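You operate a simulated robot arm through the tools that you are given. There is no shell and no other tool. Be economical: measure what you need, move in short steps, check, and stop when the job is done.

You are at the controls of a simulated two-armed robot. One attempt, no reset.

## Task
Pick up the glue bottle from the steel table top with one hand, pass it to the other hand and put it on the feed table before the yellow cover. Set down upright: glue bottle.

Only the result counts: the job must be done as asked and must still hold three seconds after the hand-in. Knocking over, shifting, dropping, spilling or breaking anything else fails it. Lids that push on must go on centred and level and be pressed home; caps that screw on are set level and turned clockwise until they are tight.

## Robot
Two 7-joint arms with two-finger parallel grippers on one trunk, on a base that drives. Base frame: it is fixed to the floor where the robot stands at the start and does not move with it; the origin is under the middle of the robot, x ahead of it, y to its left, z up; the surface under the hand at the start is at about z = 800. Lengths are in mm, angles in rad, forces in N, time in s.
The left shoulder is at the start at [42, 101, 1136], the right one opposite. With the tool pointing down near the work surface each hand reaches from about 180 to 520 mm from the robot's upright axis, wherever it stands, measured 20 degrees to its own side. Places, roughly: feed table before the yellow cover [-900, 1700, 1000]. Payload 2.4 kg a hand.
The tool frame of a hand sits at the grasp point between the pads (the TCP): z along the fingers, y along the line on which they close. The tips reach 24 mm beyond it. Largest opening 68 mm; finger width 17, thickness 10; the body of the gripper, 40 by 70 mm, starts 41 mm behind the TCP.
Orientation is that of the tool frame in the base frame, as a unit quaternion [x, y, z, w]. With the fingers straight down and closing along the base's y, the tool's x points along the base's -x, its y along +y and its z along -z.

## Interface
- The arms move only by the tool nudge_tool. It takes "left_motion", "right_motion" or both (then of equal length, played together; a hand with none holds still); each is a list of rows, each a list of 7 numbers: the closure in counts, from 0 (fully open) to 255 (shut), then the shift along the base's x, y, z in units of 300 mm (1.0 is 300 mm), then the turn, a rotation vector about the base's x, y, z in units of 120 degrees (1.0 is 120 degrees). In form: [[fingers, tx, ty, tz, wx, wy, wz], ...]. A call has 1 to 12 rows; each row is the pose to reach, as a shift and turn from the pose commanded when the call began. A call with a number of a shift or a turn outside -1 to 1 is refused whole. A row lasts 0.2 s, in which the tool goes at most 50 mm and 0.15 rad; a call with a longer step from one row to the next is refused whole, and so is a gripper value outside its range. Where a pose cannot be reached the arm comes as near as it can. A force on the tool above 40 N (or 10 N above the force at the start of the call, whichever is more), or a blocked arm, ends the call early, and 0.2 s more pass. The fingers move at their own pace (about 72 mm/s each) and stop on an object; they squeeze with about 35 N. The grip force told is the motor's: it shows also when the fingers shut on nothing. Time passes only in rows, and 0.2 s behind the last, so rows that repeat a pose let the fingers close. It gives the time, the measured TCP pose, the force on the tool (base axes), the opening and the grip force at its end, in the units of the frame above (readings bear some noise), with the torque about the TCP (base axes, N m) and any sound that the robot's microphone picked up.
- Cameras (640 x 400 px; columns grow to the right, rows downward): "scene" is now at [129.9, -10.3, 1295.3]; the picture's right is [-0.24, -0.97, 0.00], its down [-0.51, 0.12, -0.85] and it looks along [0.83, -0.20, -0.52] (base axes); focal length 290 px, centre (320, 200). "left" rides on the left gripper at [84, -11, -75] in its tool frame; the picture's right is [0.13, 0.99, 0.00], its down [-0.60, 0.08, -0.79] and it looks along [-0.79, 0.10, 0.61] (tool axes); focal length 251 px, centre (320, 200). "right" rides on the right gripper at [84, 11, -75] in its tool frame; the picture's right is [-0.13, 0.99, 0.00], its down [-0.60, -0.08, -0.79] and it looks along [-0.79, -0.10, 0.61] (tool axes); focal length 251 px, centre (320, 200). There is no depth. A picture from a camera that has moved, and an enlarged one, comes with that camera's place and axes in the base frame and with its lens. The place of the scene camera against the robot may be out by one fixed shift of up to 18 mm in any direction.
- get_image(camera): a new picture of that camera. No time passes.
- raise_lower(by): slides the trunk up (or, below 0, down) by that many mm; the arms and the scene camera ride with it, the base frame stays. It gives what a move gives, with no picture.
- roll_base(legs): drives the robot by 1 to 6 legs, each [ahead, left, turn to the left] in mm, mm and rad, along the robot's own axes; the way and the turn of a leg run together, so that a leg with both is an arc; at most 1500 mm and 3.142 rad a leg. The arms and the cameras ride along, it lands a little off, and it stops where it bumps. It gives what a move gives.
- pan_tilt(pan, tilt): turns the head with the scene camera to pan (to the left, within 1.501 rad either way) and tilt (down, from -0.506 to 1.204), counted from straight ahead of the robot. It gives what a move gives.
- enlarge(camera, box): a new picture of the part [left, top, right, bottom] of that camera's present view, enlarged. No time passes.
- job_done(): hands the job in; it is judged then, once.

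Go step by step. Nothing tells you exact positions but the pictures and the camera data: compare them with the known pose of the tool, close in by small moves and look again before you grip or let go. The budget is 120 turns and 108 pictures, counting those below and the enlarged ones. Unless the task says otherwise, let go and move clear before handing in, and close with one line.

The tools are called after "Call:" by a JSON object that holds its "name" and its "arguments". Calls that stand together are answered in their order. nudge_tool: Moves the arms, as the interface text tells. Its arguments: {"type":"object","properties":{"left_motion":{"type":"array","items":{"type":"array","items":{"type":"number"}}},"right_motion":{"type":"array","items":{"type":"array","items":{"type":"number"}}}},"required":[]} The other tools are called the same way: raise_lower (by) slides the trunk up or down; roll_base (legs) drives the base; pan_tilt (pan, tilt) turns the head that bears the scene camera; get_image (camera) takes a picture; enlarge (camera, box) takes an enlarged picture of a part of a camera's view; job_done () hands the job in.

At the start:

```text
time_s: 0.0
left_tool_pos: [373.9, 53.0, 1106.4]
left_orientation: [-0.002, 1.0, 0.0, 0.0]
left_wrist_force: [0.4, -0.2, 0.5]
left_moment: [0.01, -0.05, 0.02]
left_grip_width: 68.0
left_grip_force: 0.0
right_tool_pos: [384.4, -233.6, 1128.2]
right_orientation: [-0.001, 1.0, 0.0, 0.0]
right_wrist_force: [-0.1, -0.2, -0.1]
right_moment: [0.02, -0.01, -0.02]
right_grip_width: 68.0
right_grip_force: 0.0
trunk travel left (down, up): [-350.0, 500.0]
robot x, y, heading: [-2.4, -0.1, 0.003]
head pan, tilt: [-0.237, 0.548]
```

scene: 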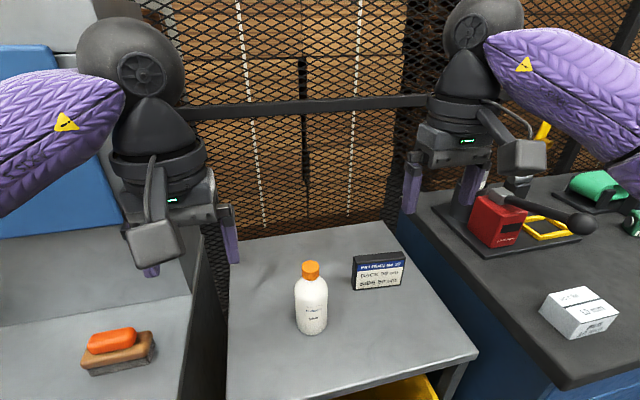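
right: 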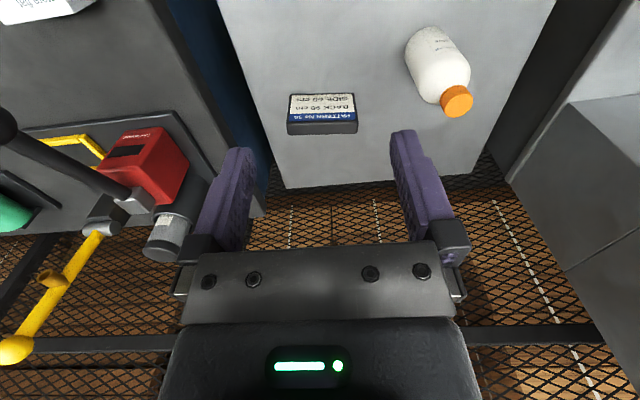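
left: 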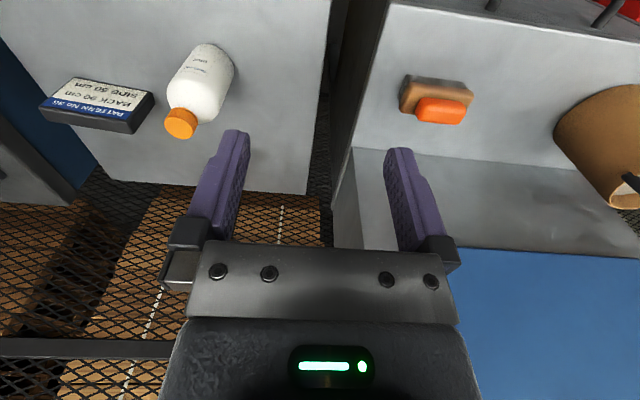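

The bottle stands on the middle steel table at about (475, -77), roughly 160 tall and 57 wide, with a 30 mm cap. I'll look toward the feed table before choosing the grips.

Call:
{"name": "pan_tilt", "arguments": {"pan": 1.5, "tilt": 0.3}}

Call:
{"name": "get_image", "arguments": {"camera": "scene"}}

Call:
{"name": "enlarge", "arguments": {"camera": "right", "box": [360, 0, 520, 130]}}

```text
time_s: 1.8
left_tool_pos: [372.6, 52.5, 1106.8]
left_orientation: [-0.001, 1.0, 0.0, 0.0]
left_wrist_force: [0.1, 0.1, -0.3]
left_moment: [0.02, -0.02, -0.02]
left_grip_width: 67.8
left_grip_force: 0.0
right_tool_pos: [386.7, -234.3, 1127.4]
right_orientation: [0.001, 1.0, 0.0, 0.0]
right_wrist_force: [-0.5, 0.8, 0.2]
right_moment: [-0.03, 0.02, 0.0]
right_grip_width: 67.9
right_grip_force: 0.0
trunk travel left (down, up): [-350.0, 500.0]
robot x, y, heading: [0.3, -4.2, 0.001]
head pan, tilt: [1.499, 0.3]
```

```text
104 pictures are left
camera scene: at [49.3, 104.0, 1318.1], right [1.0, -0.07, 0.0], down [-0.02, -0.29, -0.96], along [0.07, 0.95, -0.3], focal length 290 px, centre (320, 200)
```

scene: 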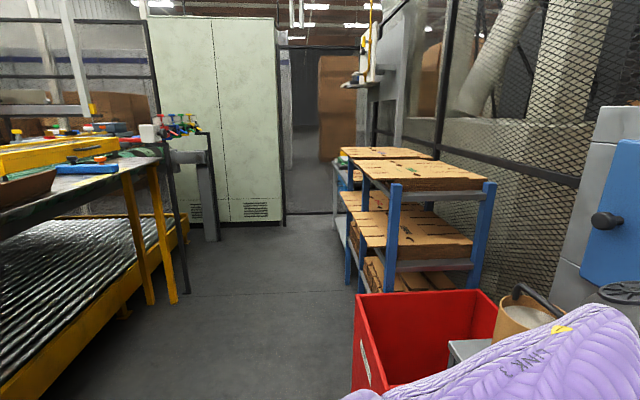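

```text
3.08 times, centred on (440, 65) of right
camera zoom: at [301.8, -222.8, 1202.8], right [0.13, 0.99, 0.0], down [0.6, -0.08, 0.79], along [0.79, -0.1, -0.61], focal length 774 px, centre (-49, 615)
```

zoom: 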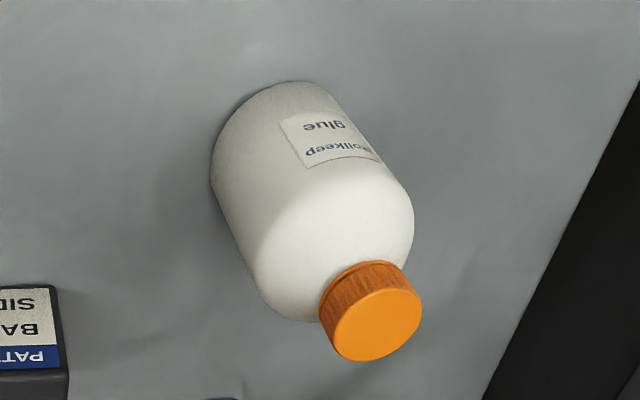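

Call:
{"name": "enlarge", "arguments": {"camera": "scene", "box": [0, 90, 220, 230]}}

Call:
{"name": "enlarge", "arguments": {"camera": "left", "box": [20, 20, 260, 170]}}

```text
2.86 times, centred on (110, 160) of scene
camera zoom: at [49.3, 104.0, 1318.1], right [1.0, -0.07, 0.0], down [-0.02, -0.29, -0.96], along [0.07, 0.95, -0.3], focal length 828 px, centre (920, 314)
```

zoom: 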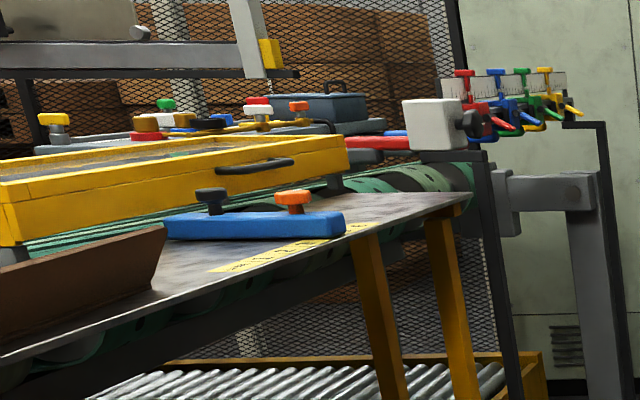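

```text
2.67 times, centred on (140, 95) of left
camera zoom: at [289.4, 42.4, 1180.0], right [-0.13, 0.99, 0.0], down [0.6, 0.08, 0.79], along [0.79, 0.1, -0.61], focal length 670 px, centre (800, 480)
```

zoom: 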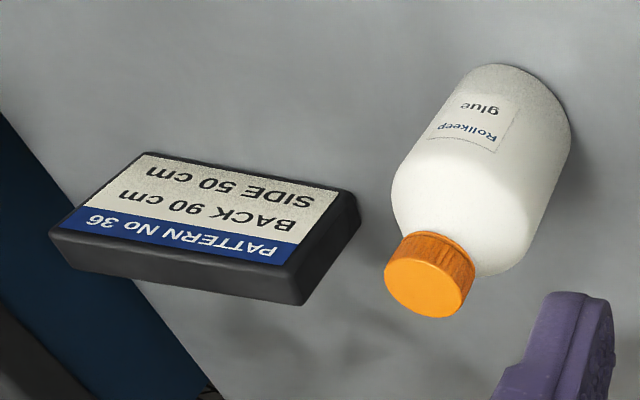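

The feed table is the steel strip in front of the yellow mesh cover, with open space above it. I'll measure the bottle exactly now.

Call:
{"name": "pan_tilt", "arguments": {"pan": -0.15, "tilt": 0.75}}

Call:
{"name": "enlarge", "arguments": {"camera": "scene", "box": [240, 130, 400, 230]}}

Call:
{"name": "get_image", "arguments": {"camera": "scene"}}

```text
time_s: 3.5
left_tool_pos: [371.5, 52.5, 1106.9]
left_orientation: [0.0, 1.0, 0.0, 0.0]
left_wrist_force: [-0.6, -1.0, -0.3]
left_moment: [0.0, 0.03, -0.03]
left_grip_width: 68.3
left_grip_force: 0.0
right_tool_pos: [385.9, -233.6, 1127.5]
right_orientation: [0.0, 1.0, 0.0, 0.0]
right_wrist_force: [0.6, -0.8, 0.1]
right_moment: [-0.01, 0.0, 0.02]
right_grip_width: 68.5
right_grip_force: 0.0
trunk travel left (down, up): [-350.0, 500.0]
robot x, y, heading: [-0.4, 3.3, -0.007]
head pan, tilt: [-0.15, 0.75]
```

```text
4.00 times, centred on (320, 180) of scene
camera zoom: at [124.5, -1.4, 1277.8], right [-0.15, -0.99, 0.0], down [-0.67, 0.1, -0.73], along [0.72, -0.11, -0.68], focal length 1159 px, centre (320, 280)
```

zoom: 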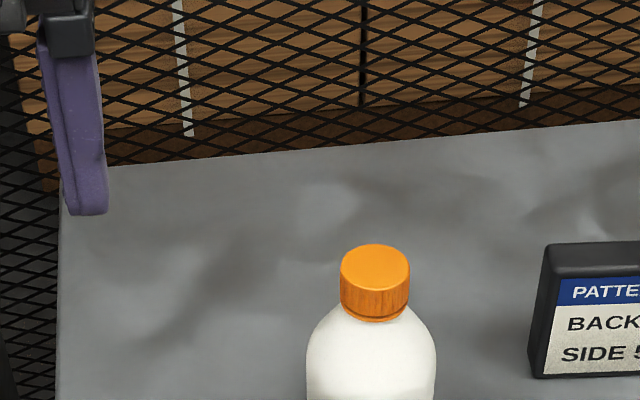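

```text
99 pictures are left
camera scene: at [124.5, -1.4, 1277.8], right [-0.15, -0.99, 0.0], down [-0.67, 0.1, -0.73], along [0.72, -0.11, -0.68], focal length 290 px, centre (320, 200)
```

scene: 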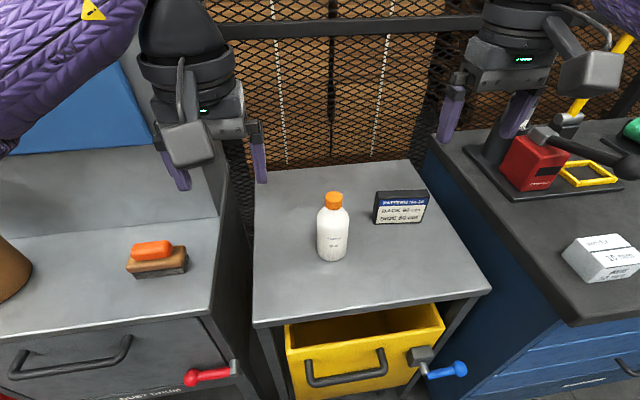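

The cap top is at about (481, -89, 948), agreed by both wrist cameras. The right hand will grip the body tilted 35° below level, and the left will later take the cap from above. I'll move the right hand to a pre-grasp now.

Call:
{"name": "nudge_tool", "arguments": {"right_motion": [[0, 0, 0.06, -0.07, 0, -0.057, 0], [0, 0, 0.12, -0.14, 0, -0.114, 0], [0, 0, 0.18, -0.21, 0, -0.172, 0], [0, 0, 0.24, -0.28, 0, -0.229, 0], [0, 0, 0.3, -0.35, 0, -0.286, 0], [0, 0, 0.36, -0.42, 0, -0.343, 0], [0, 0, 0.42, -0.49, 0, -0.401, 0], [0, 0, 0.483, -0.56, 0, -0.458, 0], [0, 0, 0.483, -0.56, 0, -0.458, 0]], "left_motion": [[0, 0, 0.05, 0, 0, 0, 0], [0, 0, 0.1, 0, 0, 0, 0], [0, 0, 0.15, 0, 0, 0, 0], [0, 0, 0.2, 0, 0, 0, 0], [0, 0, 0.2, 0, 0, 0, 0], [0, 0, 0.2, 0, 0, 0, 0], [0, 0, 0.2, 0, 0, 0, 0], [0, 0, 0.2, 0, 0, 0, 0], [0, 0, 0.2, 0, 0, 0, 0]]}}

Call:
{"name": "get_image", "arguments": {"camera": "right"}}

Call:
{"name": "get_image", "arguments": {"camera": "scene"}}

```text
time_s: 5.5
left_tool_pos: [372.6, 113.6, 1105.7]
left_orientation: [-0.001, 1.0, 0.0, 0.0]
left_wrist_force: [-0.2, 0.3, -0.1]
left_moment: [0.01, 0.0, -0.03]
left_grip_width: 68.3
left_grip_force: 0.0
right_tool_pos: [385.4, -88.6, 958.0]
right_orientation: [-0.001, 0.887, 0.001, 0.462]
right_wrist_force: [0.5, -0.1, 0.8]
right_moment: [0.0, -0.01, 0.02]
right_grip_width: 68.1
right_grip_force: 0.2
trunk travel left (down, up): [-350.0, 500.0]
robot x, y, heading: [-1.2, -2.5, -0.002]
head pan, tilt: [-0.15, 0.75]
```

```text
98 pictures are left
camera right: at [275.6, -77.8, 933.2], right [0.07, 0.99, 0.11], down [-0.3, -0.08, 0.95], along [0.95, -0.1, 0.3], focal length 251 px, centre (320, 200)
```

right: 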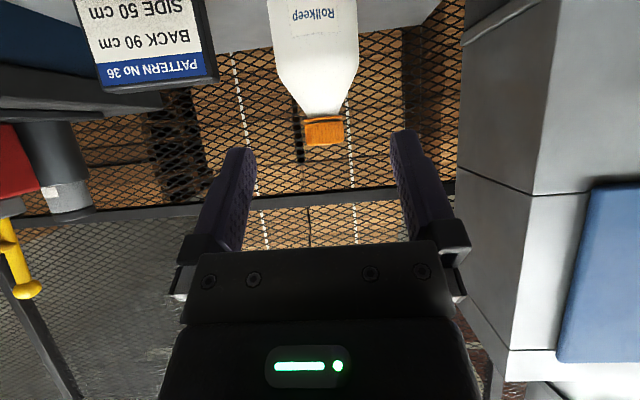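

```text
97 pictures are left
camera scene: at [124.5, -1.4, 1277.8], right [-0.15, -0.99, 0.0], down [-0.67, 0.1, -0.73], along [0.72, -0.11, -0.68], focal length 290 px, centre (320, 200)
```

scene: 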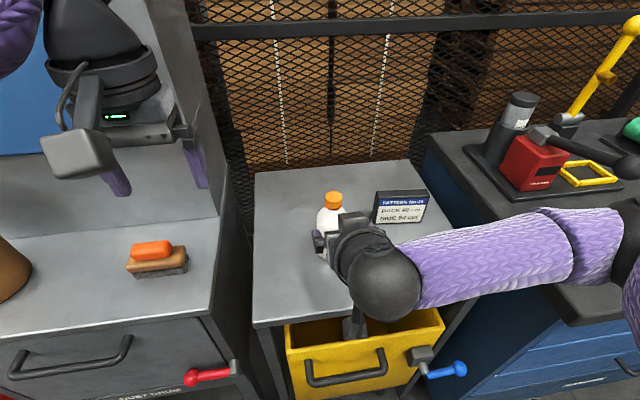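

The bottle body is about 60 wide and straight up to z≈900, with its axis at y≈-90.5. I'll go halfway along the tool axis and check the finger clearance.

Call:
{"name": "nudge_tool", "arguments": {"right_motion": [[0, 0, -0.003, -0.06, 0, 0, 0], [0, 0.06, -0.006, -0.1, 0, 0, 0], [0, 0.115, -0.006, -0.143, 0, 0, 0], [0, 0.115, -0.006, -0.143, 0, 0, 0]]}}

Call:
{"name": "get_image", "arguments": {"camera": "right"}}

Call:
{"name": "enlarge", "arguments": {"camera": "scene", "box": [270, 170, 430, 270]}}

```text
time_s: 6.5
left_tool_pos: [373.0, 113.7, 1106.2]
left_orientation: [0.0, 1.0, 0.0, 0.0]
left_wrist_force: [-0.3, 0.1, -0.1]
left_moment: [-0.01, -0.01, -0.02]
left_grip_width: 68.0
left_grip_force: 0.2
right_tool_pos: [420.6, -90.8, 916.7]
right_orientation: [0.0, 0.887, 0.0, 0.462]
right_wrist_force: [-0.5, -0.3, -0.3]
right_moment: [-0.01, 0.02, -0.04]
right_grip_width: 68.1
right_grip_force: 0.1
trunk travel left (down, up): [-350.0, 500.0]
robot x, y, heading: [-0.1, 1.0, 0.003]
head pan, tilt: [-0.15, 0.75]
```

```text
96 pictures are left
camera right: at [310.6, -79.9, 890.8], right [0.07, 0.99, 0.11], down [-0.3, -0.08, 0.95], along [0.95, -0.1, 0.29], focal length 251 px, centre (320, 200)
```

right: 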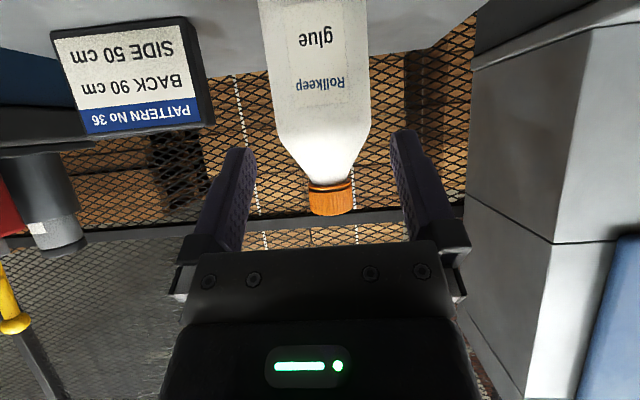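

```text
4.00 times, centred on (350, 220) of scene
camera zoom: at [124.5, -1.3, 1277.8], right [-0.15, -0.99, 0.0], down [-0.67, 0.1, -0.73], along [0.72, -0.11, -0.68], focal length 1159 px, centre (200, 120)
```

zoom: 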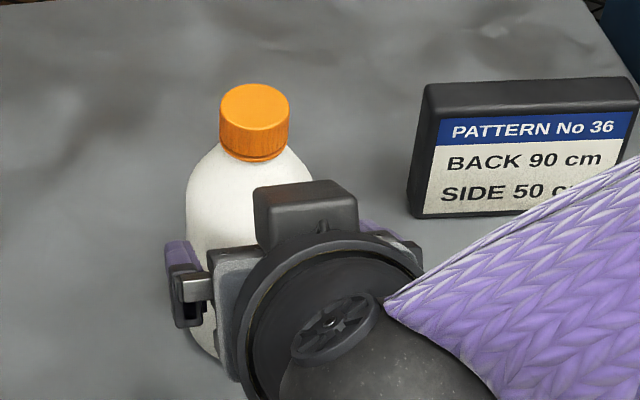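

Alignment in y looks good. I'll advance 25 mm so the tips just straddle the bottle, then look.

Call:
{"name": "nudge_tool", "arguments": {"right_motion": [[0, 0.04, 0.001, -0.03, 0, 0, 0], [0, 0.08, 0.001, -0.06, 0, 0, 0], [0, 0.08, 0.001, -0.06, 0, 0, 0]]}}

Call:
{"name": "get_image", "arguments": {"camera": "right"}}

Call:
{"name": "enlarge", "arguments": {"camera": "scene", "box": [270, 170, 430, 270]}}

```text
time_s: 7.3
left_tool_pos: [373.8, 113.9, 1105.9]
left_orientation: [-0.002, 1.0, 0.0, 0.0]
left_wrist_force: [0.2, -0.5, -0.9]
left_moment: [0.02, 0.02, 0.0]
left_grip_width: 67.8
left_grip_force: 0.1
right_tool_pos: [445.4, -91.1, 898.3]
right_orientation: [0.0, 0.887, 0.0, 0.461]
right_wrist_force: [0.6, 1.3, 0.6]
right_moment: [-0.04, 0.0, 0.01]
right_grip_width: 67.8
right_grip_force: 0.1
trunk travel left (down, up): [-350.0, 500.0]
robot x, y, heading: [-2.9, 1.0, 0.002]
head pan, tilt: [-0.15, 0.75]
```

```text
94 pictures are left
camera right: at [335.5, -80.3, 872.5], right [0.07, 0.99, 0.11], down [-0.3, -0.08, 0.95], along [0.95, -0.1, 0.29], focal length 251 px, centre (320, 200)
```

right: 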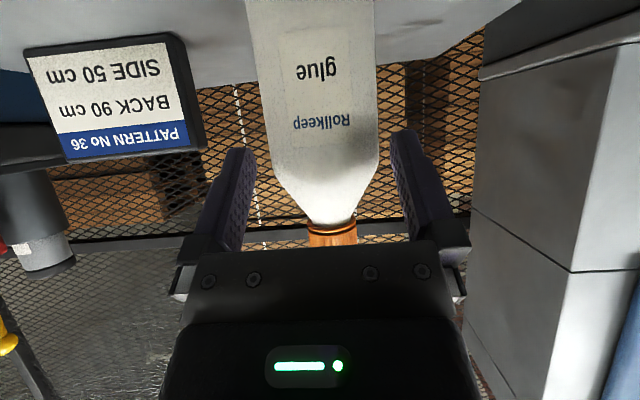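

```text
4.00 times, centred on (350, 220) of scene
camera zoom: at [124.5, -1.4, 1277.8], right [-0.15, -0.99, 0.0], down [-0.67, 0.1, -0.73], along [0.72, -0.11, -0.68], focal length 1159 px, centre (200, 120)
```

zoom: 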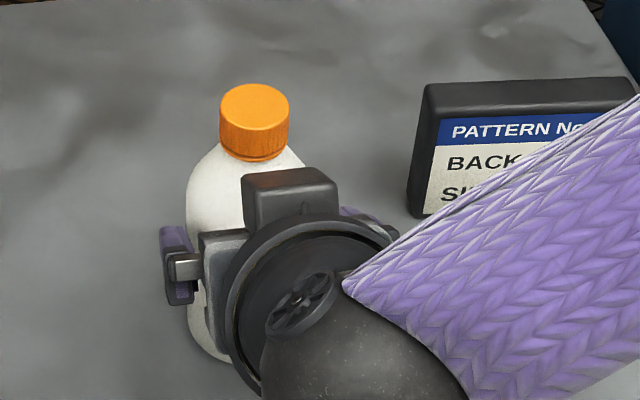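

Gaps on both sides look equal. I'll advance to the grasp depth and close.

Call:
{"name": "nudge_tool", "arguments": {"right_motion": [[0, 0.028, 0.001, -0.02, 0, 0, 0], [0, 0.056, 0.001, -0.04, 0, 0, 0], [0, 0.08, 0.001, -0.06, 0, 0, 0], [0, 0.08, 0.001, -0.06, 0, 0, 0]]}}

Call:
{"name": "get_image", "arguments": {"camera": "right"}}

Call:
{"name": "enlarge", "arguments": {"camera": "scene", "box": [270, 170, 430, 270]}}

```text
time_s: 8.3
left_tool_pos: [372.8, 114.3, 1105.9]
left_orientation: [0.0, 1.0, 0.0, -0.001]
left_wrist_force: [-0.1, 0.1, -0.3]
left_moment: [-0.01, -0.01, 0.0]
left_grip_width: 68.1
left_grip_force: 0.1
right_tool_pos: [469.5, -90.0, 880.1]
right_orientation: [0.0, 0.887, 0.001, 0.461]
right_wrist_force: [-0.8, 0.1, 0.4]
right_moment: [-0.01, -0.01, -0.01]
right_grip_width: 68.3
right_grip_force: 0.1
trunk travel left (down, up): [-350.0, 500.0]
robot x, y, heading: [-0.4, -0.2, -0.001]
head pan, tilt: [-0.15, 0.75]
```

```text
92 pictures are left
camera right: at [358.8, -79.5, 854.8], right [0.07, 0.99, 0.11], down [-0.3, -0.08, 0.95], along [0.95, -0.1, 0.29], focal length 251 px, centre (320, 200)
```

right: 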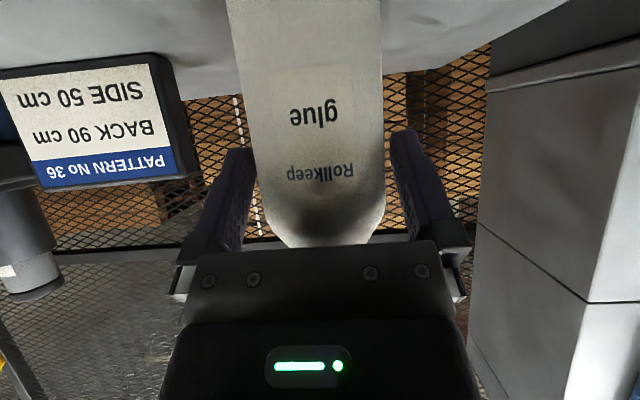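

```text
4.00 times, centred on (350, 220) of scene
camera zoom: at [124.6, -1.4, 1277.8], right [-0.15, -0.99, 0.0], down [-0.67, 0.1, -0.73], along [0.72, -0.11, -0.68], focal length 1159 px, centre (200, 120)
```

zoom: 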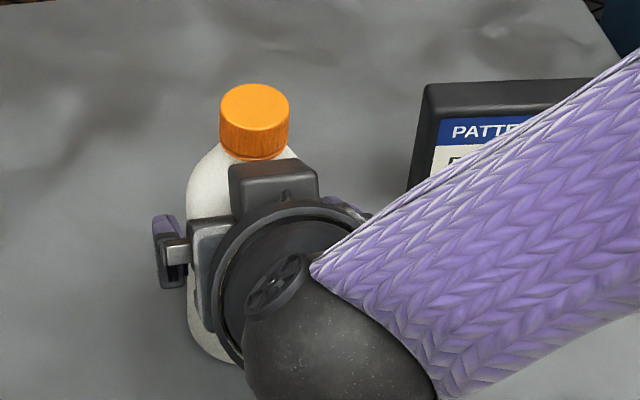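

Bottle unmoved and between the pads. I'll close the gripper, then lift 8 mm.

Call:
{"name": "nudge_tool", "arguments": {"right_motion": [[60, 0, 0, 0, 0, 0, 0], [150, 0, 0, 0, 0, 0, 0], [255, 0, 0, 0, 0, 0, 0], [255, 0, 0, 0, 0, 0, 0]]}}

Call:
{"name": "get_image", "arguments": {"camera": "right"}}

Call:
{"name": "enlarge", "arguments": {"camera": "scene", "box": [270, 170, 430, 270]}}

```text
time_s: 9.3
left_tool_pos: [372.4, 113.7, 1106.4]
left_orientation: [-0.001, 1.0, 0.001, 0.0]
left_wrist_force: [0.3, 0.0, 0.7]
left_moment: [0.05, 0.0, 0.02]
left_grip_width: 67.8
left_grip_force: 0.2
right_tool_pos: [468.3, -89.9, 880.7]
right_orientation: [0.0, 0.887, 0.0, 0.461]
right_wrist_force: [1.0, 2.1, -0.1]
right_moment: [0.13, -0.03, 0.03]
right_grip_width: 58.7
right_grip_force: 35.3
trunk travel left (down, up): [-350.0, 500.0]
robot x, y, heading: [0.6, -2.5, -0.002]
head pan, tilt: [-0.15, 0.75]
```

```text
90 pictures are left
camera right: at [358.7, -79.5, 854.8], right [0.07, 0.99, 0.11], down [-0.3, -0.08, 0.95], along [0.95, -0.1, 0.29], focal length 251 px, centre (320, 200)
```

right: 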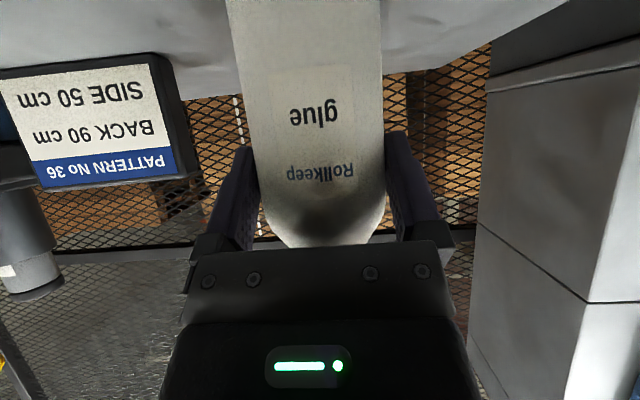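

```text
4.00 times, centred on (350, 220) of scene
camera zoom: at [124.6, -1.3, 1277.7], right [-0.15, -0.99, 0.0], down [-0.67, 0.1, -0.73], along [0.72, -0.11, -0.68], focal length 1159 px, centre (200, 120)
```

zoom: 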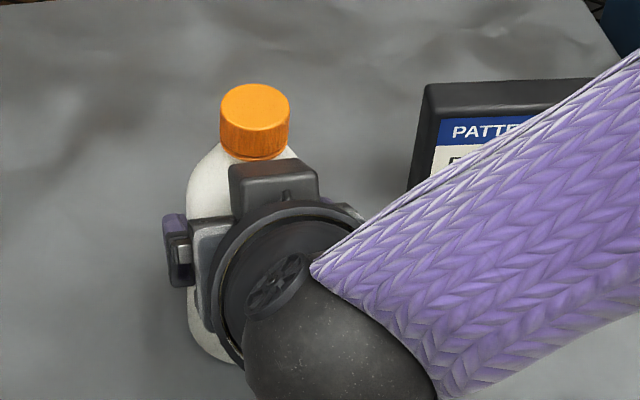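

Gripped at 58.7 mm and the bottle hasn't moved. I'll lift straight up, then pull back a bit.

Call:
{"name": "nudge_tool", "arguments": {"right_motion": [[255, 0, 0, 0.03, 0, 0, 0], [255, 0, 0, 0.1, 0, 0, 0], [255, 0, 0, 0.2, 0, 0, 0], [255, 0, 0, 0.3, 0, 0, 0], [255, -0.07, 0.05, 0.36, 0, 0, 0], [255, -0.14, 0.1, 0.4, 0, 0, 0], [255, -0.18, 0.13, 0.4, 0, 0, 0], [255, -0.18, 0.13, 0.4, 0, 0, 0]]}}

Call:
{"name": "get_image", "arguments": {"camera": "scene"}}

Call:
{"name": "get_image", "arguments": {"camera": "left"}}

Call:
{"name": "get_image", "arguments": {"camera": "right"}}

```text
time_s: 11.1
left_tool_pos: [371.5, 113.7, 1105.5]
left_orientation: [-0.002, 1.0, 0.0, 0.0]
left_wrist_force: [0.5, 0.0, 0.3]
left_moment: [-0.01, -0.03, 0.04]
left_grip_width: 67.8
left_grip_force: 0.1
right_tool_pos: [414.7, -49.7, 999.4]
right_orientation: [0.001, 0.887, -0.001, 0.461]
right_wrist_force: [0.4, -0.2, -2.9]
right_moment: [0.03, 0.07, 0.01]
right_grip_width: 58.6
right_grip_force: 34.9
trunk travel left (down, up): [-350.0, 500.0]
robot x, y, heading: [3.5, -0.9, 0.001]
head pan, tilt: [-0.15, 0.75]
```

```text
88 pictures are left
camera scene: at [124.8, -1.4, 1277.7], right [-0.15, -0.99, 0.0], down [-0.67, 0.1, -0.73], along [0.72, -0.11, -0.68], focal length 290 px, centre (320, 200)
```

scene: 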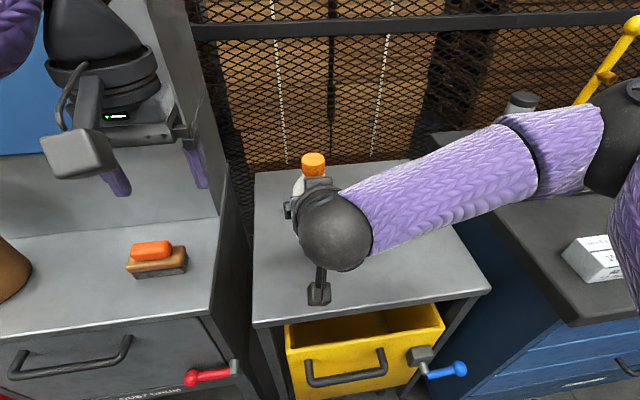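

```text
87 pictures are left
camera left: at [289.4, 102.9, 1180.0], right [-0.13, 0.99, 0.0], down [0.6, 0.08, 0.79], along [0.79, 0.1, -0.61], focal length 251 px, centre (320, 200)
```

left: 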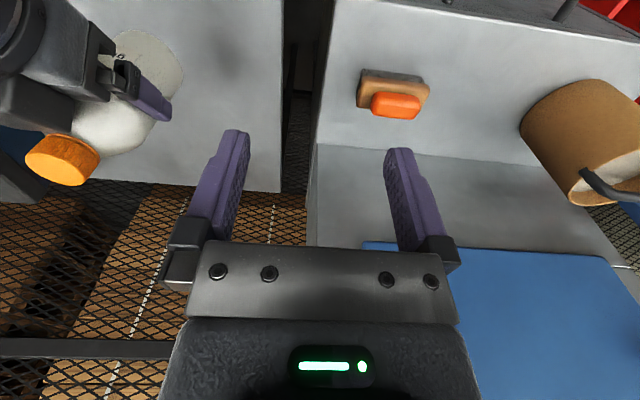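

```text
86 pictures are left
camera right: at [304.7, -38.8, 973.9], right [0.07, 0.99, 0.11], down [-0.3, -0.08, 0.95], along [0.95, -0.1, 0.29], focal length 251 px, centre (320, 200)
```

right: 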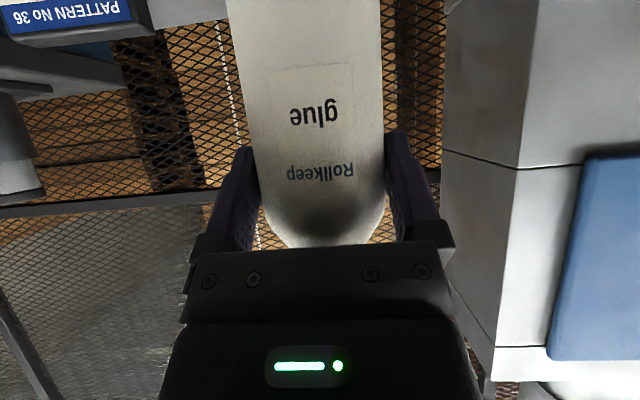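

The bottle is held upright, with its weight about 3 N. I'll yaw the right hand 60° about the bottle so its wrist clears the left hand's camera, bringing the bottle to about (427, 0).

Call:
{"name": "nudge_tool", "arguments": {"right_motion": [[255, 0.0, 0.016, 0, 0, 0, 0.0625], [255, 0.002, 0.032, 0, 0, 0, 0.125], [255, 0.005, 0.05, 0, 0, 0, 0.1875], [255, 0.008, 0.066, 0, 0, 0, 0.25], [255, 0.011, 0.082, 0, 0, 0, 0.3125], [255, 0.014, 0.099, 0, 0, 0, 0.375], [255, 0.017, 0.115, 0, 0, 0, 0.4375], [255, 0.02, 0.132, 0, 0, 0, 0.5], [255, 0.02, 0.132, 0, 0, 0, 0.5]]}}

Call:
{"name": "get_image", "arguments": {"camera": "scene"}}

Call:
{"name": "get_image", "arguments": {"camera": "left"}}

```text
time_s: 13.1
left_tool_pos: [372.7, 115.2, 1105.2]
left_orientation: [-0.001, 1.0, 0.001, 0.0]
left_wrist_force: [0.3, 0.8, 0.4]
left_moment: [0.01, -0.01, 0.0]
left_grip_width: 68.2
left_grip_force: 0.2
right_tool_pos: [421.7, -10.1, 1001.1]
right_orientation: [-0.443, 0.769, 0.23, 0.4]
right_wrist_force: [0.0, -0.7, -3.8]
right_moment: [-0.04, 0.04, -0.02]
right_grip_width: 58.7
right_grip_force: 34.7
right hand out of reach, approached as far as the arm can: row 8
trunk travel left (down, up): [-350.0, 500.0]
robot x, y, heading: [0.2, 0.2, -0.003]
head pan, tilt: [-0.15, 0.75]
```

```text
85 pictures are left
camera scene: at [124.8, -1.4, 1277.7], right [-0.15, -0.99, 0.0], down [-0.67, 0.1, -0.73], along [0.72, -0.11, -0.68], focal length 290 px, centre (320, 200)
```

scene: 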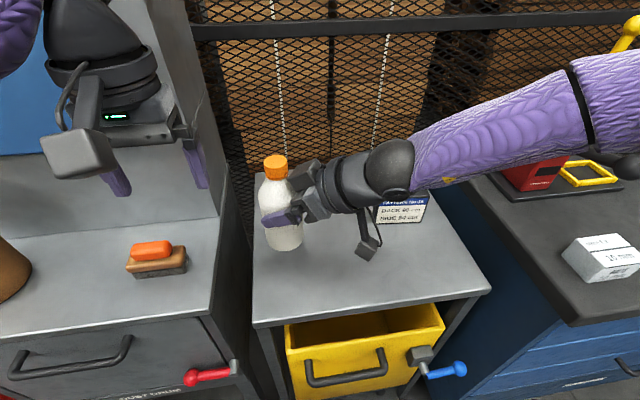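

```text
84 pictures are left
camera left: at [289.5, 102.9, 1180.0], right [-0.13, 0.99, 0.0], down [0.6, 0.08, 0.79], along [0.79, 0.1, -0.61], focal length 251 px, centre (320, 200)
```

left: 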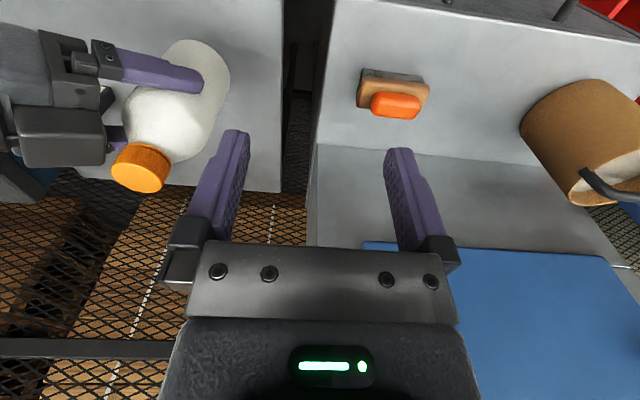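

The handover depends on clearance between the left finger and the block on the right gripper. I'll take closer views to measure that.

Call:
{"name": "enlarge", "arguments": {"camera": "scene", "box": [230, 140, 390, 240]}}

Call:
{"name": "enlarge", "arguments": {"camera": "left", "box": [0, 60, 240, 210]}}

```text
4.00 times, centred on (310, 190) of scene
camera zoom: at [124.8, -1.4, 1277.7], right [-0.15, -0.99, 0.0], down [-0.67, 0.1, -0.73], along [0.72, -0.11, -0.68], focal length 1159 px, centre (360, 240)
```

zoom: 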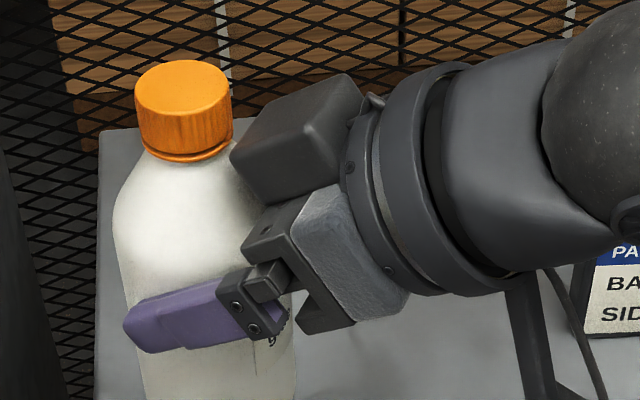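

```text
2.67 times, centred on (120, 135) of left
camera zoom: at [289.5, 102.9, 1180.0], right [-0.13, 0.99, 0.0], down [0.6, 0.08, 0.79], along [0.79, 0.1, -0.61], focal length 670 px, centre (853, 373)
```

zoom: 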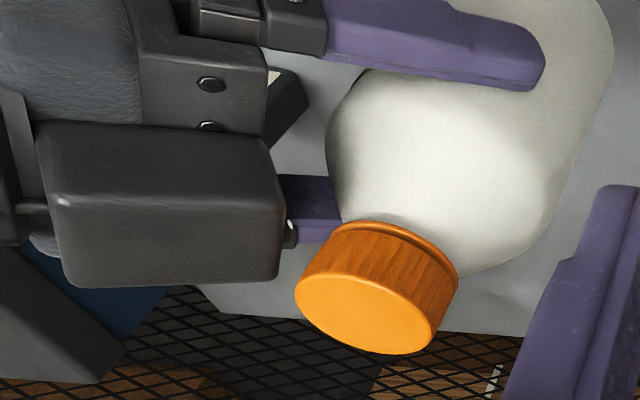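

The gripper block sits 24 mm behind the bottle axis at cap height, so the left fingers must close across the right hand's approach line. I'll raise the left hand and yaw it about -120°, which also keeps its camera on the far side.

Call:
{"name": "nudge_tool", "arguments": {"left_motion": [[0, 0, 0, 0.03, 0, 0, -0.07], [0, 0, 0, 0.06, 0, 0, -0.14], [0, 0, 0, 0.1, 0, 0, -0.21], [0, 0, 0, 0.13, 0, 0, -0.28], [0, 0, 0, 0.16, 0, 0, -0.35], [0, 0, 0, 0.16, 0, 0, -0.42], [0, 0, 0, 0.16, 0, 0, -0.49], [0, 0, 0, 0.16, 0, 0, -0.56], [0, 0, 0, 0.16, 0, 0, -0.63], [0, 0, 0, 0.16, 0, 0, -0.7], [0, 0, 0, 0.16, 0, 0, -0.75], [0, 0, 0, 0.16, 0, 0, -0.75]]}}

Call:
{"name": "get_image", "arguments": {"camera": "scene"}}

```text
time_s: 15.7
left_tool_pos: [257.5, 53.6, 1121.9]
left_orientation: [0.707, 0.707, -0.001, 0.001]
left_wrist_force: [0.7, -0.5, 1.0]
left_moment: [-0.05, 0.02, -0.05]
left_grip_width: 67.9
left_grip_force: 0.0
left hand out of reach, approached as far as the arm can: row 6, 7, 8, 9, 10, 11, 12
right_tool_pos: [421.6, -12.0, 1000.9]
right_orientation: [-0.443, 0.769, 0.231, 0.399]
right_wrist_force: [-0.3, -0.3, -4.1]
right_moment: [-0.04, 0.0, 0.0]
right_grip_width: 58.8
right_grip_force: 35.5
trunk travel left (down, up): [-350.0, 500.0]
robot x, y, heading: [-2.5, 1.1, 0.002]
head pan, tilt: [-0.15, 0.75]
```

```text
81 pictures are left
camera scene: at [124.7, -1.4, 1277.7], right [-0.15, -0.99, 0.0], down [-0.67, 0.1, -0.73], along [0.72, -0.11, -0.68], focal length 290 px, centre (320, 200)
```

scene: 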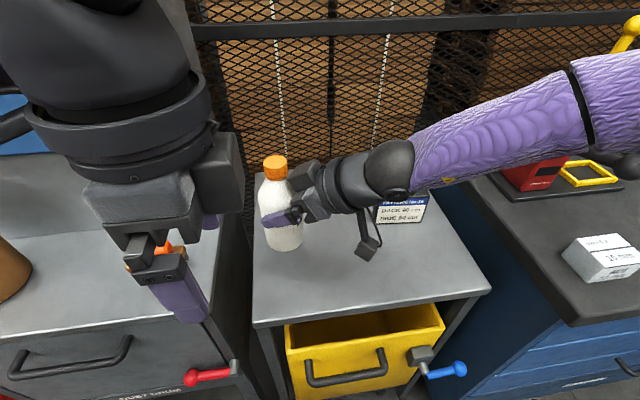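

The left hand ran short of reach because it was too high relative to its shoulder. I'll raise the trunk 200 mm so both hands can then work lower against the shoulders.

Call:
{"name": "raise_lower", "arguments": {"by": 200}}

```text
time_s: 17.8
left_tool_pos: [240.0, 59.8, 1337.7]
left_orientation: [0.706, 0.708, 0.023, 0.023]
left_wrist_force: [0.1, -0.2, -0.6]
left_moment: [-0.02, 0.03, 0.0]
left_grip_width: 67.9
left_grip_force: 0.1
right_tool_pos: [421.5, -12.4, 1200.5]
right_orientation: [-0.443, 0.769, 0.231, 0.4]
right_wrist_force: [0.4, 0.5, -3.1]
right_moment: [-0.03, 0.03, 0.01]
right_grip_width: 58.4
right_grip_force: 35.1
trunk travel left (down, up): [-550.0, 300.0]
robot x, y, heading: [2.3, -2.5, 0.001]
head pan, tilt: [-0.15, 0.75]
```

Call:
{"name": "nudge_tool", "arguments": {"left_motion": [[0, 0, 0, -0.1, 0, 0, 0], [0, 0, 0, -0.2, 0, 0, 0], [0, 0, 0, -0.3, 0, 0, 0], [0, 0, 0, -0.4, 0, 0, 0], [0, 0, 0, -0.5, 0, 0, 0], [0, 0, 0, -0.5, 0, 0, 0]], "right_motion": [[255, 0, 0, -0.1, 0, 0, 0], [255, 0, 0, -0.2, 0, 0, 0], [255, 0, 0, -0.3, 0, 0, 0], [255, 0, 0, -0.4, 0, 0, 0], [255, 0, 0, -0.5, 0, 0, 0], [255, 0, 0, -0.5, 0, 0, 0]]}}

Call:
{"name": "get_image", "arguments": {"camera": "scene"}}

```text
time_s: 19.2
left_tool_pos: [240.4, 59.3, 1191.0]
left_orientation: [0.705, 0.708, 0.024, 0.024]
left_wrist_force: [1.0, 0.1, -0.3]
left_moment: [0.0, -0.02, 0.0]
left_grip_width: 67.8
left_grip_force: 0.1
right_tool_pos: [421.7, -11.0, 1050.2]
right_orientation: [-0.444, 0.767, 0.233, 0.4]
right_wrist_force: [-0.1, 0.1, -3.8]
right_moment: [-0.07, 0.01, 0.01]
right_grip_width: 58.6
right_grip_force: 34.9
trunk travel left (down, up): [-550.0, 300.0]
robot x, y, heading: [-3.8, -1.0, -0.001]
head pan, tilt: [-0.15, 0.75]
```

```text
80 pictures are left
camera scene: at [102.1, -1.5, 1478.8], right [-0.15, -0.99, 0.0], down [-0.67, 0.1, -0.73], along [0.72, -0.11, -0.68], focal length 290 px, centre (320, 200)
```

scene: 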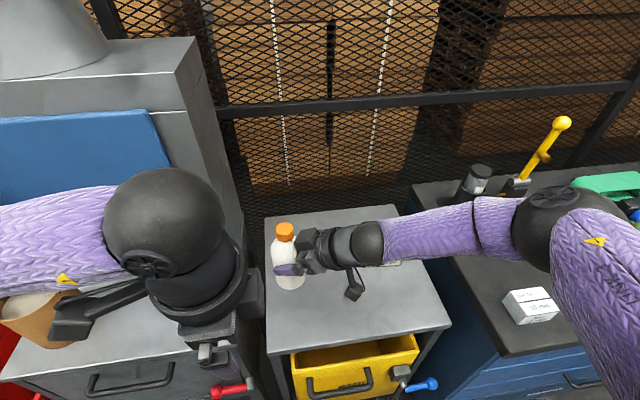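

Commands continue from the clipped pose. I'll move the left hand out to about (372, 98), correcting its small tilt, to test its reach.

Call:
{"name": "nudge_tool", "arguments": {"left_motion": [[0, 0.1, 0.04, -0.03, 0, 0.01, 0], [0, 0.2, 0.08, -0.06, 0, 0.02, 0], [0, 0.32, 0.13, -0.06, 0, 0.0325, 0], [0, 0.44, 0.13, -0.06, 0, 0.0325, 0], [0, 0.44, 0.13, -0.06, 0, 0.0325, 0]]}}

Call:
{"name": "get_image", "arguments": {"camera": "left"}}

Call:
{"name": "get_image", "arguments": {"camera": "scene"}}

```text
time_s: 20.4
left_tool_pos: [242.0, 31.6, 1139.6]
left_orientation: [0.706, 0.708, 0.004, 0.003]
left_wrist_force: [-0.6, 0.1, 0.3]
left_moment: [-0.01, -0.02, 0.02]
left_grip_width: 67.9
left_grip_force: 0.0
left hand out of reach, approached as far as the arm can: row 1, 2, 3, 4, 5
right_tool_pos: [421.1, -10.2, 1050.0]
right_orientation: [-0.443, 0.769, 0.23, 0.399]
right_wrist_force: [-0.8, 0.6, -3.4]
right_moment: [-0.05, 0.04, 0.0]
right_grip_width: 58.6
right_grip_force: 34.9
trunk travel left (down, up): [-550.0, 300.0]
robot x, y, heading: [-3.3, -0.4, 0.005]
head pan, tilt: [-0.15, 0.75]
```

```text
79 pictures are left
camera left: at [230.8, 116.7, 1213.4], right [0.99, 0.13, 0.01], down [0.07, -0.6, 0.79], along [0.11, -0.79, -0.61], focal length 251 px, centre (320, 200)
```

left: 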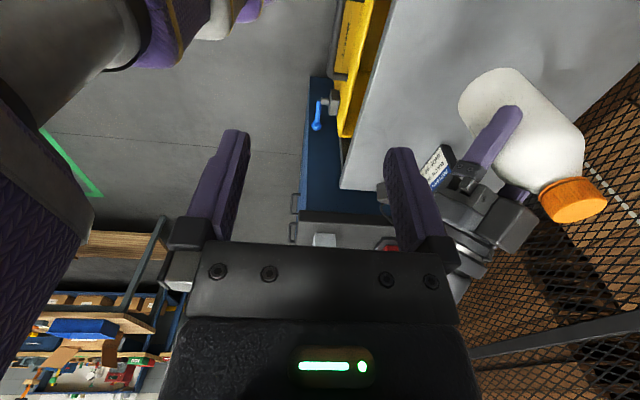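

```text
78 pictures are left
camera scene: at [101.4, -0.3, 1478.9], right [-0.15, -0.99, 0.0], down [-0.67, 0.1, -0.73], along [0.72, -0.11, -0.68], focal length 290 px, centre (320, 200)
```

scene: 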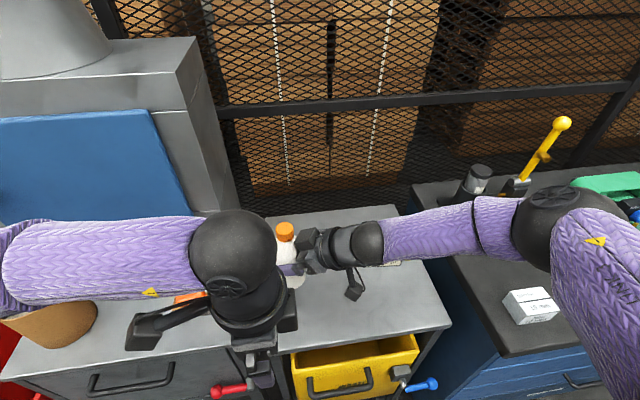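

A left wrist joint limit blocks that yaw. Instead I'll return the left hand to its natural yaw and put the right hand back at yaw 0. The fingers then cross properly, and by the measured geometry the left camera clears the right wrist by about 25 mm. The left hand moves away first.

Call:
{"name": "nudge_tool", "arguments": {"left_motion": [[0, 0.0, 0.04, 0.0, 0, 0, 0.07], [0, 0.03, 0.08, 0.0, 0, 0, 0.14], [0, 0.06, 0.12, 0, 0, 0, 0.21], [0, 0.1, 0.16, 0, 0, 0, 0.28], [0, 0.14, 0.2, 0, 0, 0, 0.35], [0, 0.18, 0.24, 0, 0, 0, 0.42], [0, 0.22, 0.28, 0, 0, 0, 0.49], [0, 0.26, 0.32, 0, 0, 0, 0.56], [0, 0.3, 0.36, 0, 0, 0, 0.63], [0, 0.33, 0.4, 0, 0, 0, 0.7], [0, 0.36, 0.4, 0, 0, 0, 0.75], [0, 0.36, 0.4, 0, 0, 0, 0.75]]}}

```text
time_s: 23.0
left_tool_pos: [347.9, 155.6, 1139.2]
left_orientation: [-0.003, 1.0, 0.0, 0.001]
left_wrist_force: [-0.8, 0.4, 0.6]
left_moment: [-0.02, 0.01, 0.0]
left_grip_width: 67.8
left_grip_force: 0.0
right_tool_pos: [421.2, -11.0, 1050.2]
right_orientation: [-0.444, 0.768, 0.232, 0.4]
right_wrist_force: [-0.3, -0.1, -3.3]
right_moment: [-0.03, 0.01, 0.0]
right_grip_width: 58.7
right_grip_force: 35.0
trunk travel left (down, up): [-550.0, 300.0]
robot x, y, heading: [0.2, 2.4, 0.0]
head pan, tilt: [-0.15, 0.75]
```

Call:
{"name": "nudge_tool", "arguments": {"right_motion": [[255, -0.002, 0.003, 0, 0, 0, -0.0625], [255, -0.005, 0.008, 0, 0, 0, -0.125], [255, -0.008, 0.012, 0, 0, 0, -0.1875], [255, -0.011, 0.017, 0, 0, 0, -0.25], [255, -0.014, 0.022, 0, 0, 0, -0.3125], [255, -0.017, 0.027, 0, 0, 0, -0.375], [255, -0.019, 0.031, 0, 0, 0, -0.4375], [255, -0.02, 0.035, 0, 0, 0, -0.5], [255, -0.02, 0.035, 0, 0, 0, -0.5]], "left_motion": [[0, 0, 0, 0.03, 0, 0, 0], [0, 0, 0, 0.06, 0, 0, 0], [0, 0, 0, 0.1, 0, 0, 0], [0, 0, 0, 0.14, 0, 0, 0], [0, 0, 0, 0.17, 0, 0, 0], [0, 0, 0, 0.17, 0, 0, 0], [0, 0, 0, 0.17, 0, 0, 0], [0, 0, 0, 0.17, 0, 0, 0], [0, 0, 0, 0.17, 0, 0, 0]]}}

Call:
{"name": "get_image", "arguments": {"camera": "left"}}

Call:
{"name": "get_image", "arguments": {"camera": "scene"}}

```text
time_s: 25.0
left_tool_pos: [349.0, 160.2, 1192.2]
left_orientation: [-0.003, 1.0, -0.003, 0.0]
left_wrist_force: [-0.4, 0.1, 0.0]
left_moment: [-0.08, -0.05, -0.01]
left_grip_width: 68.2
left_grip_force: 0.1
right_tool_pos: [417.1, 18.8, 1060.6]
right_orientation: [0.012, 0.887, 0.019, 0.461]
right_wrist_force: [-1.9, -13.1, -18.1]
right_moment: [0.12, -0.6, 0.48]
right_grip_width: 58.1
right_grip_force: 35.0
right hand out of reach, approached as far as the arm can: row 4, 5, 6, 7, 8
trunk travel left (down, up): [-550.0, 300.0]
robot x, y, heading: [-0.5, 0.8, 0.003]
head pan, tilt: [-0.15, 0.75]
```

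```text
77 pictures are left
camera left: at [264.9, 148.7, 1264.7], right [-0.13, 0.99, 0.0], down [0.6, 0.09, 0.79], along [0.79, 0.1, -0.61], focal length 251 px, centre (320, 200)
```

left: 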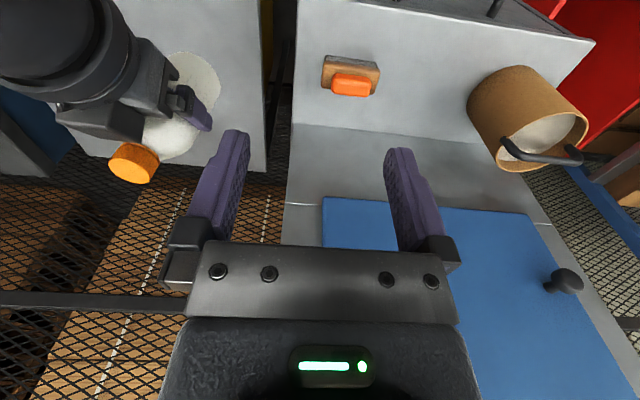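

```text
76 pictures are left
camera scene: at [101.0, 5.6, 1478.9], right [-0.15, -0.99, 0.0], down [-0.67, 0.1, -0.73], along [0.72, -0.11, -0.68], focal length 290 px, centre (320, 200)
```

scene: 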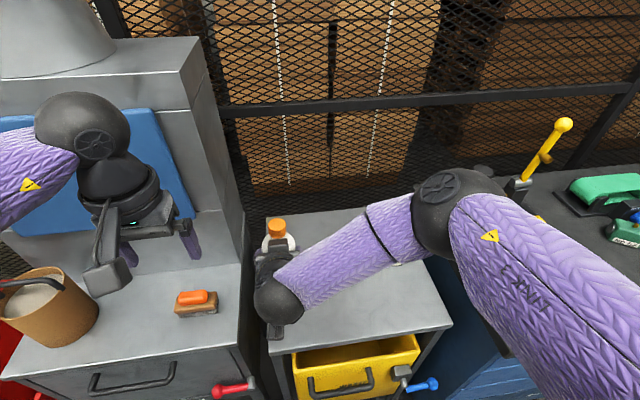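

The right hand shows an unexpected force, about 13 N in y and 18 N in z, and it sits 19 mm off target. I'll hold still and look closer.

Call:
{"name": "nudge_tool", "arguments": {"right_motion": [[255, 0, 0, 0, 0, 0, 0], [255, 0, 0, 0, 0, 0, 0]]}}

Call:
{"name": "enlarge", "arguments": {"camera": "scene", "box": [210, 180, 410, 345]}}

Call:
{"name": "get_image", "arguments": {"camera": "right"}}

```text
time_s: 25.6
left_tool_pos: [348.5, 151.3, 1190.3]
left_orientation: [-0.001, 1.0, 0.0, 0.0]
left_wrist_force: [0.6, -0.5, 0.2]
left_moment: [0.01, 0.0, -0.02]
left_grip_width: 68.1
left_grip_force: 0.0
right_tool_pos: [417.1, 0.3, 1050.0]
right_orientation: [0.001, 0.887, 0.0, 0.462]
right_wrist_force: [0.0, -0.1, -3.3]
right_moment: [-0.02, 0.05, -0.01]
right_grip_width: 58.5
right_grip_force: 34.7
trunk travel left (down, up): [-550.0, 300.0]
robot x, y, heading: [0.3, 1.0, 0.0]
head pan, tilt: [-0.15, 0.75]
```

```text
2.42 times, centred on (310, 262) of scene
camera zoom: at [102.3, -2.4, 1478.8], right [-0.15, -0.99, 0.0], down [-0.67, 0.1, -0.73], along [0.72, -0.11, -0.68], focal length 702 px, centre (344, 48)
```

zoom: 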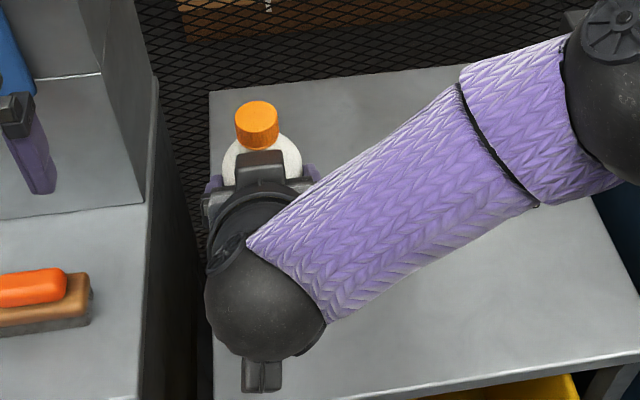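

```text
74 pictures are left
camera right: at [306.2, 10.0, 1024.2], right [0.08, 0.99, 0.11], down [-0.3, -0.08, 0.95], along [0.95, -0.1, 0.29], focal length 251 px, centre (320, 200)
```

right: 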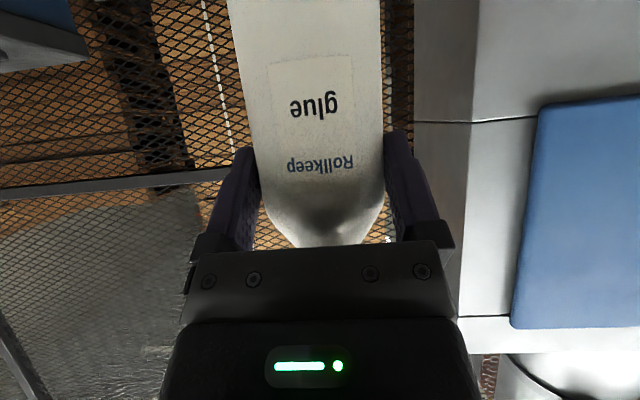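

That was only a transient: the hand has settled at (417, 0, 1050) with clean forces, and the bottle is upright. I'll bring the left hand above the cap, staying high.

Call:
{"name": "nudge_tool", "arguments": {"left_motion": [[0, 0.06, -0.1, 0, 0, 0, 0], [0, 0.12, -0.2, 0, 0, 0, 0], [0, 0.18, -0.3, 0, 0, 0, 0], [0, 0.24, -0.4, 0, 0, 0, 0], [0, 0.268, -0.504, 0, 0, 0, 0], [0, 0.268, -0.504, -0.05, 0, 0, 0], [0, 0.268, -0.504, -0.05, 0, 0, 0]]}}

Call:
{"name": "get_image", "arguments": {"camera": "left"}}

Call:
{"name": "get_image", "arguments": {"camera": "scene"}}

```text
time_s: 27.2
left_tool_pos: [431.3, 2.4, 1174.6]
left_orientation: [-0.002, 1.0, 0.0, 0.0]
left_wrist_force: [0.1, 0.0, -0.1]
left_moment: [-0.02, -0.02, -0.03]
left_grip_width: 68.0
left_grip_force: 0.1
right_tool_pos: [416.7, -0.4, 1050.4]
right_orientation: [0.0, 0.887, 0.0, 0.461]
right_wrist_force: [-0.2, -0.8, -3.6]
right_moment: [-0.03, -0.01, 0.03]
right_grip_width: 58.5
right_grip_force: 34.2
trunk travel left (down, up): [-550.0, 300.0]
robot x, y, heading: [0.9, -2.4, -0.002]
head pan, tilt: [-0.15, 0.75]
```

```text
73 pictures are left
camera left: at [346.7, -8.0, 1248.7], right [-0.13, 0.99, 0.0], down [0.6, 0.08, 0.79], along [0.79, 0.1, -0.61], focal length 251 px, centre (320, 200)
```

left: 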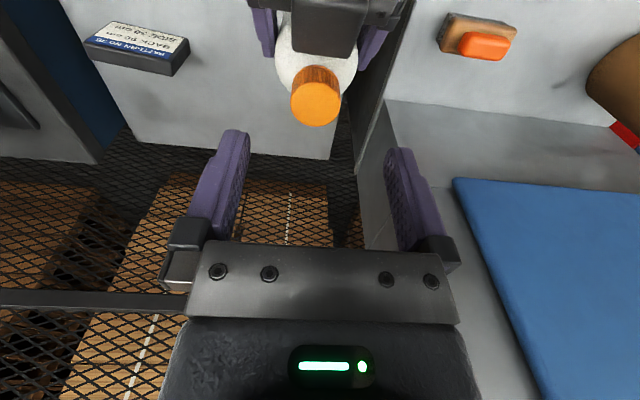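

```text
72 pictures are left
camera scene: at [102.1, -1.6, 1478.8], right [-0.15, -0.99, 0.0], down [-0.67, 0.1, -0.73], along [0.72, -0.11, -0.68], focal length 290 px, centre (320, 200)
```

scene: 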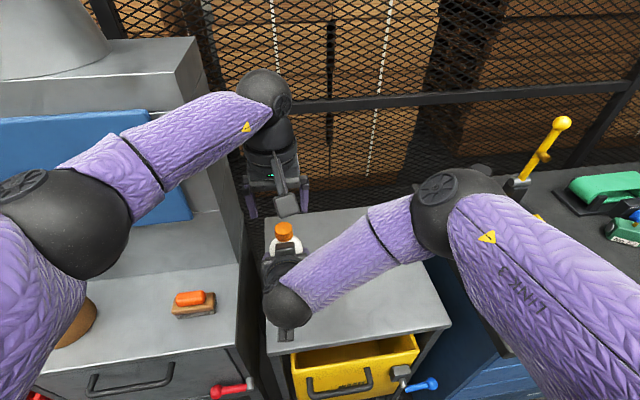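

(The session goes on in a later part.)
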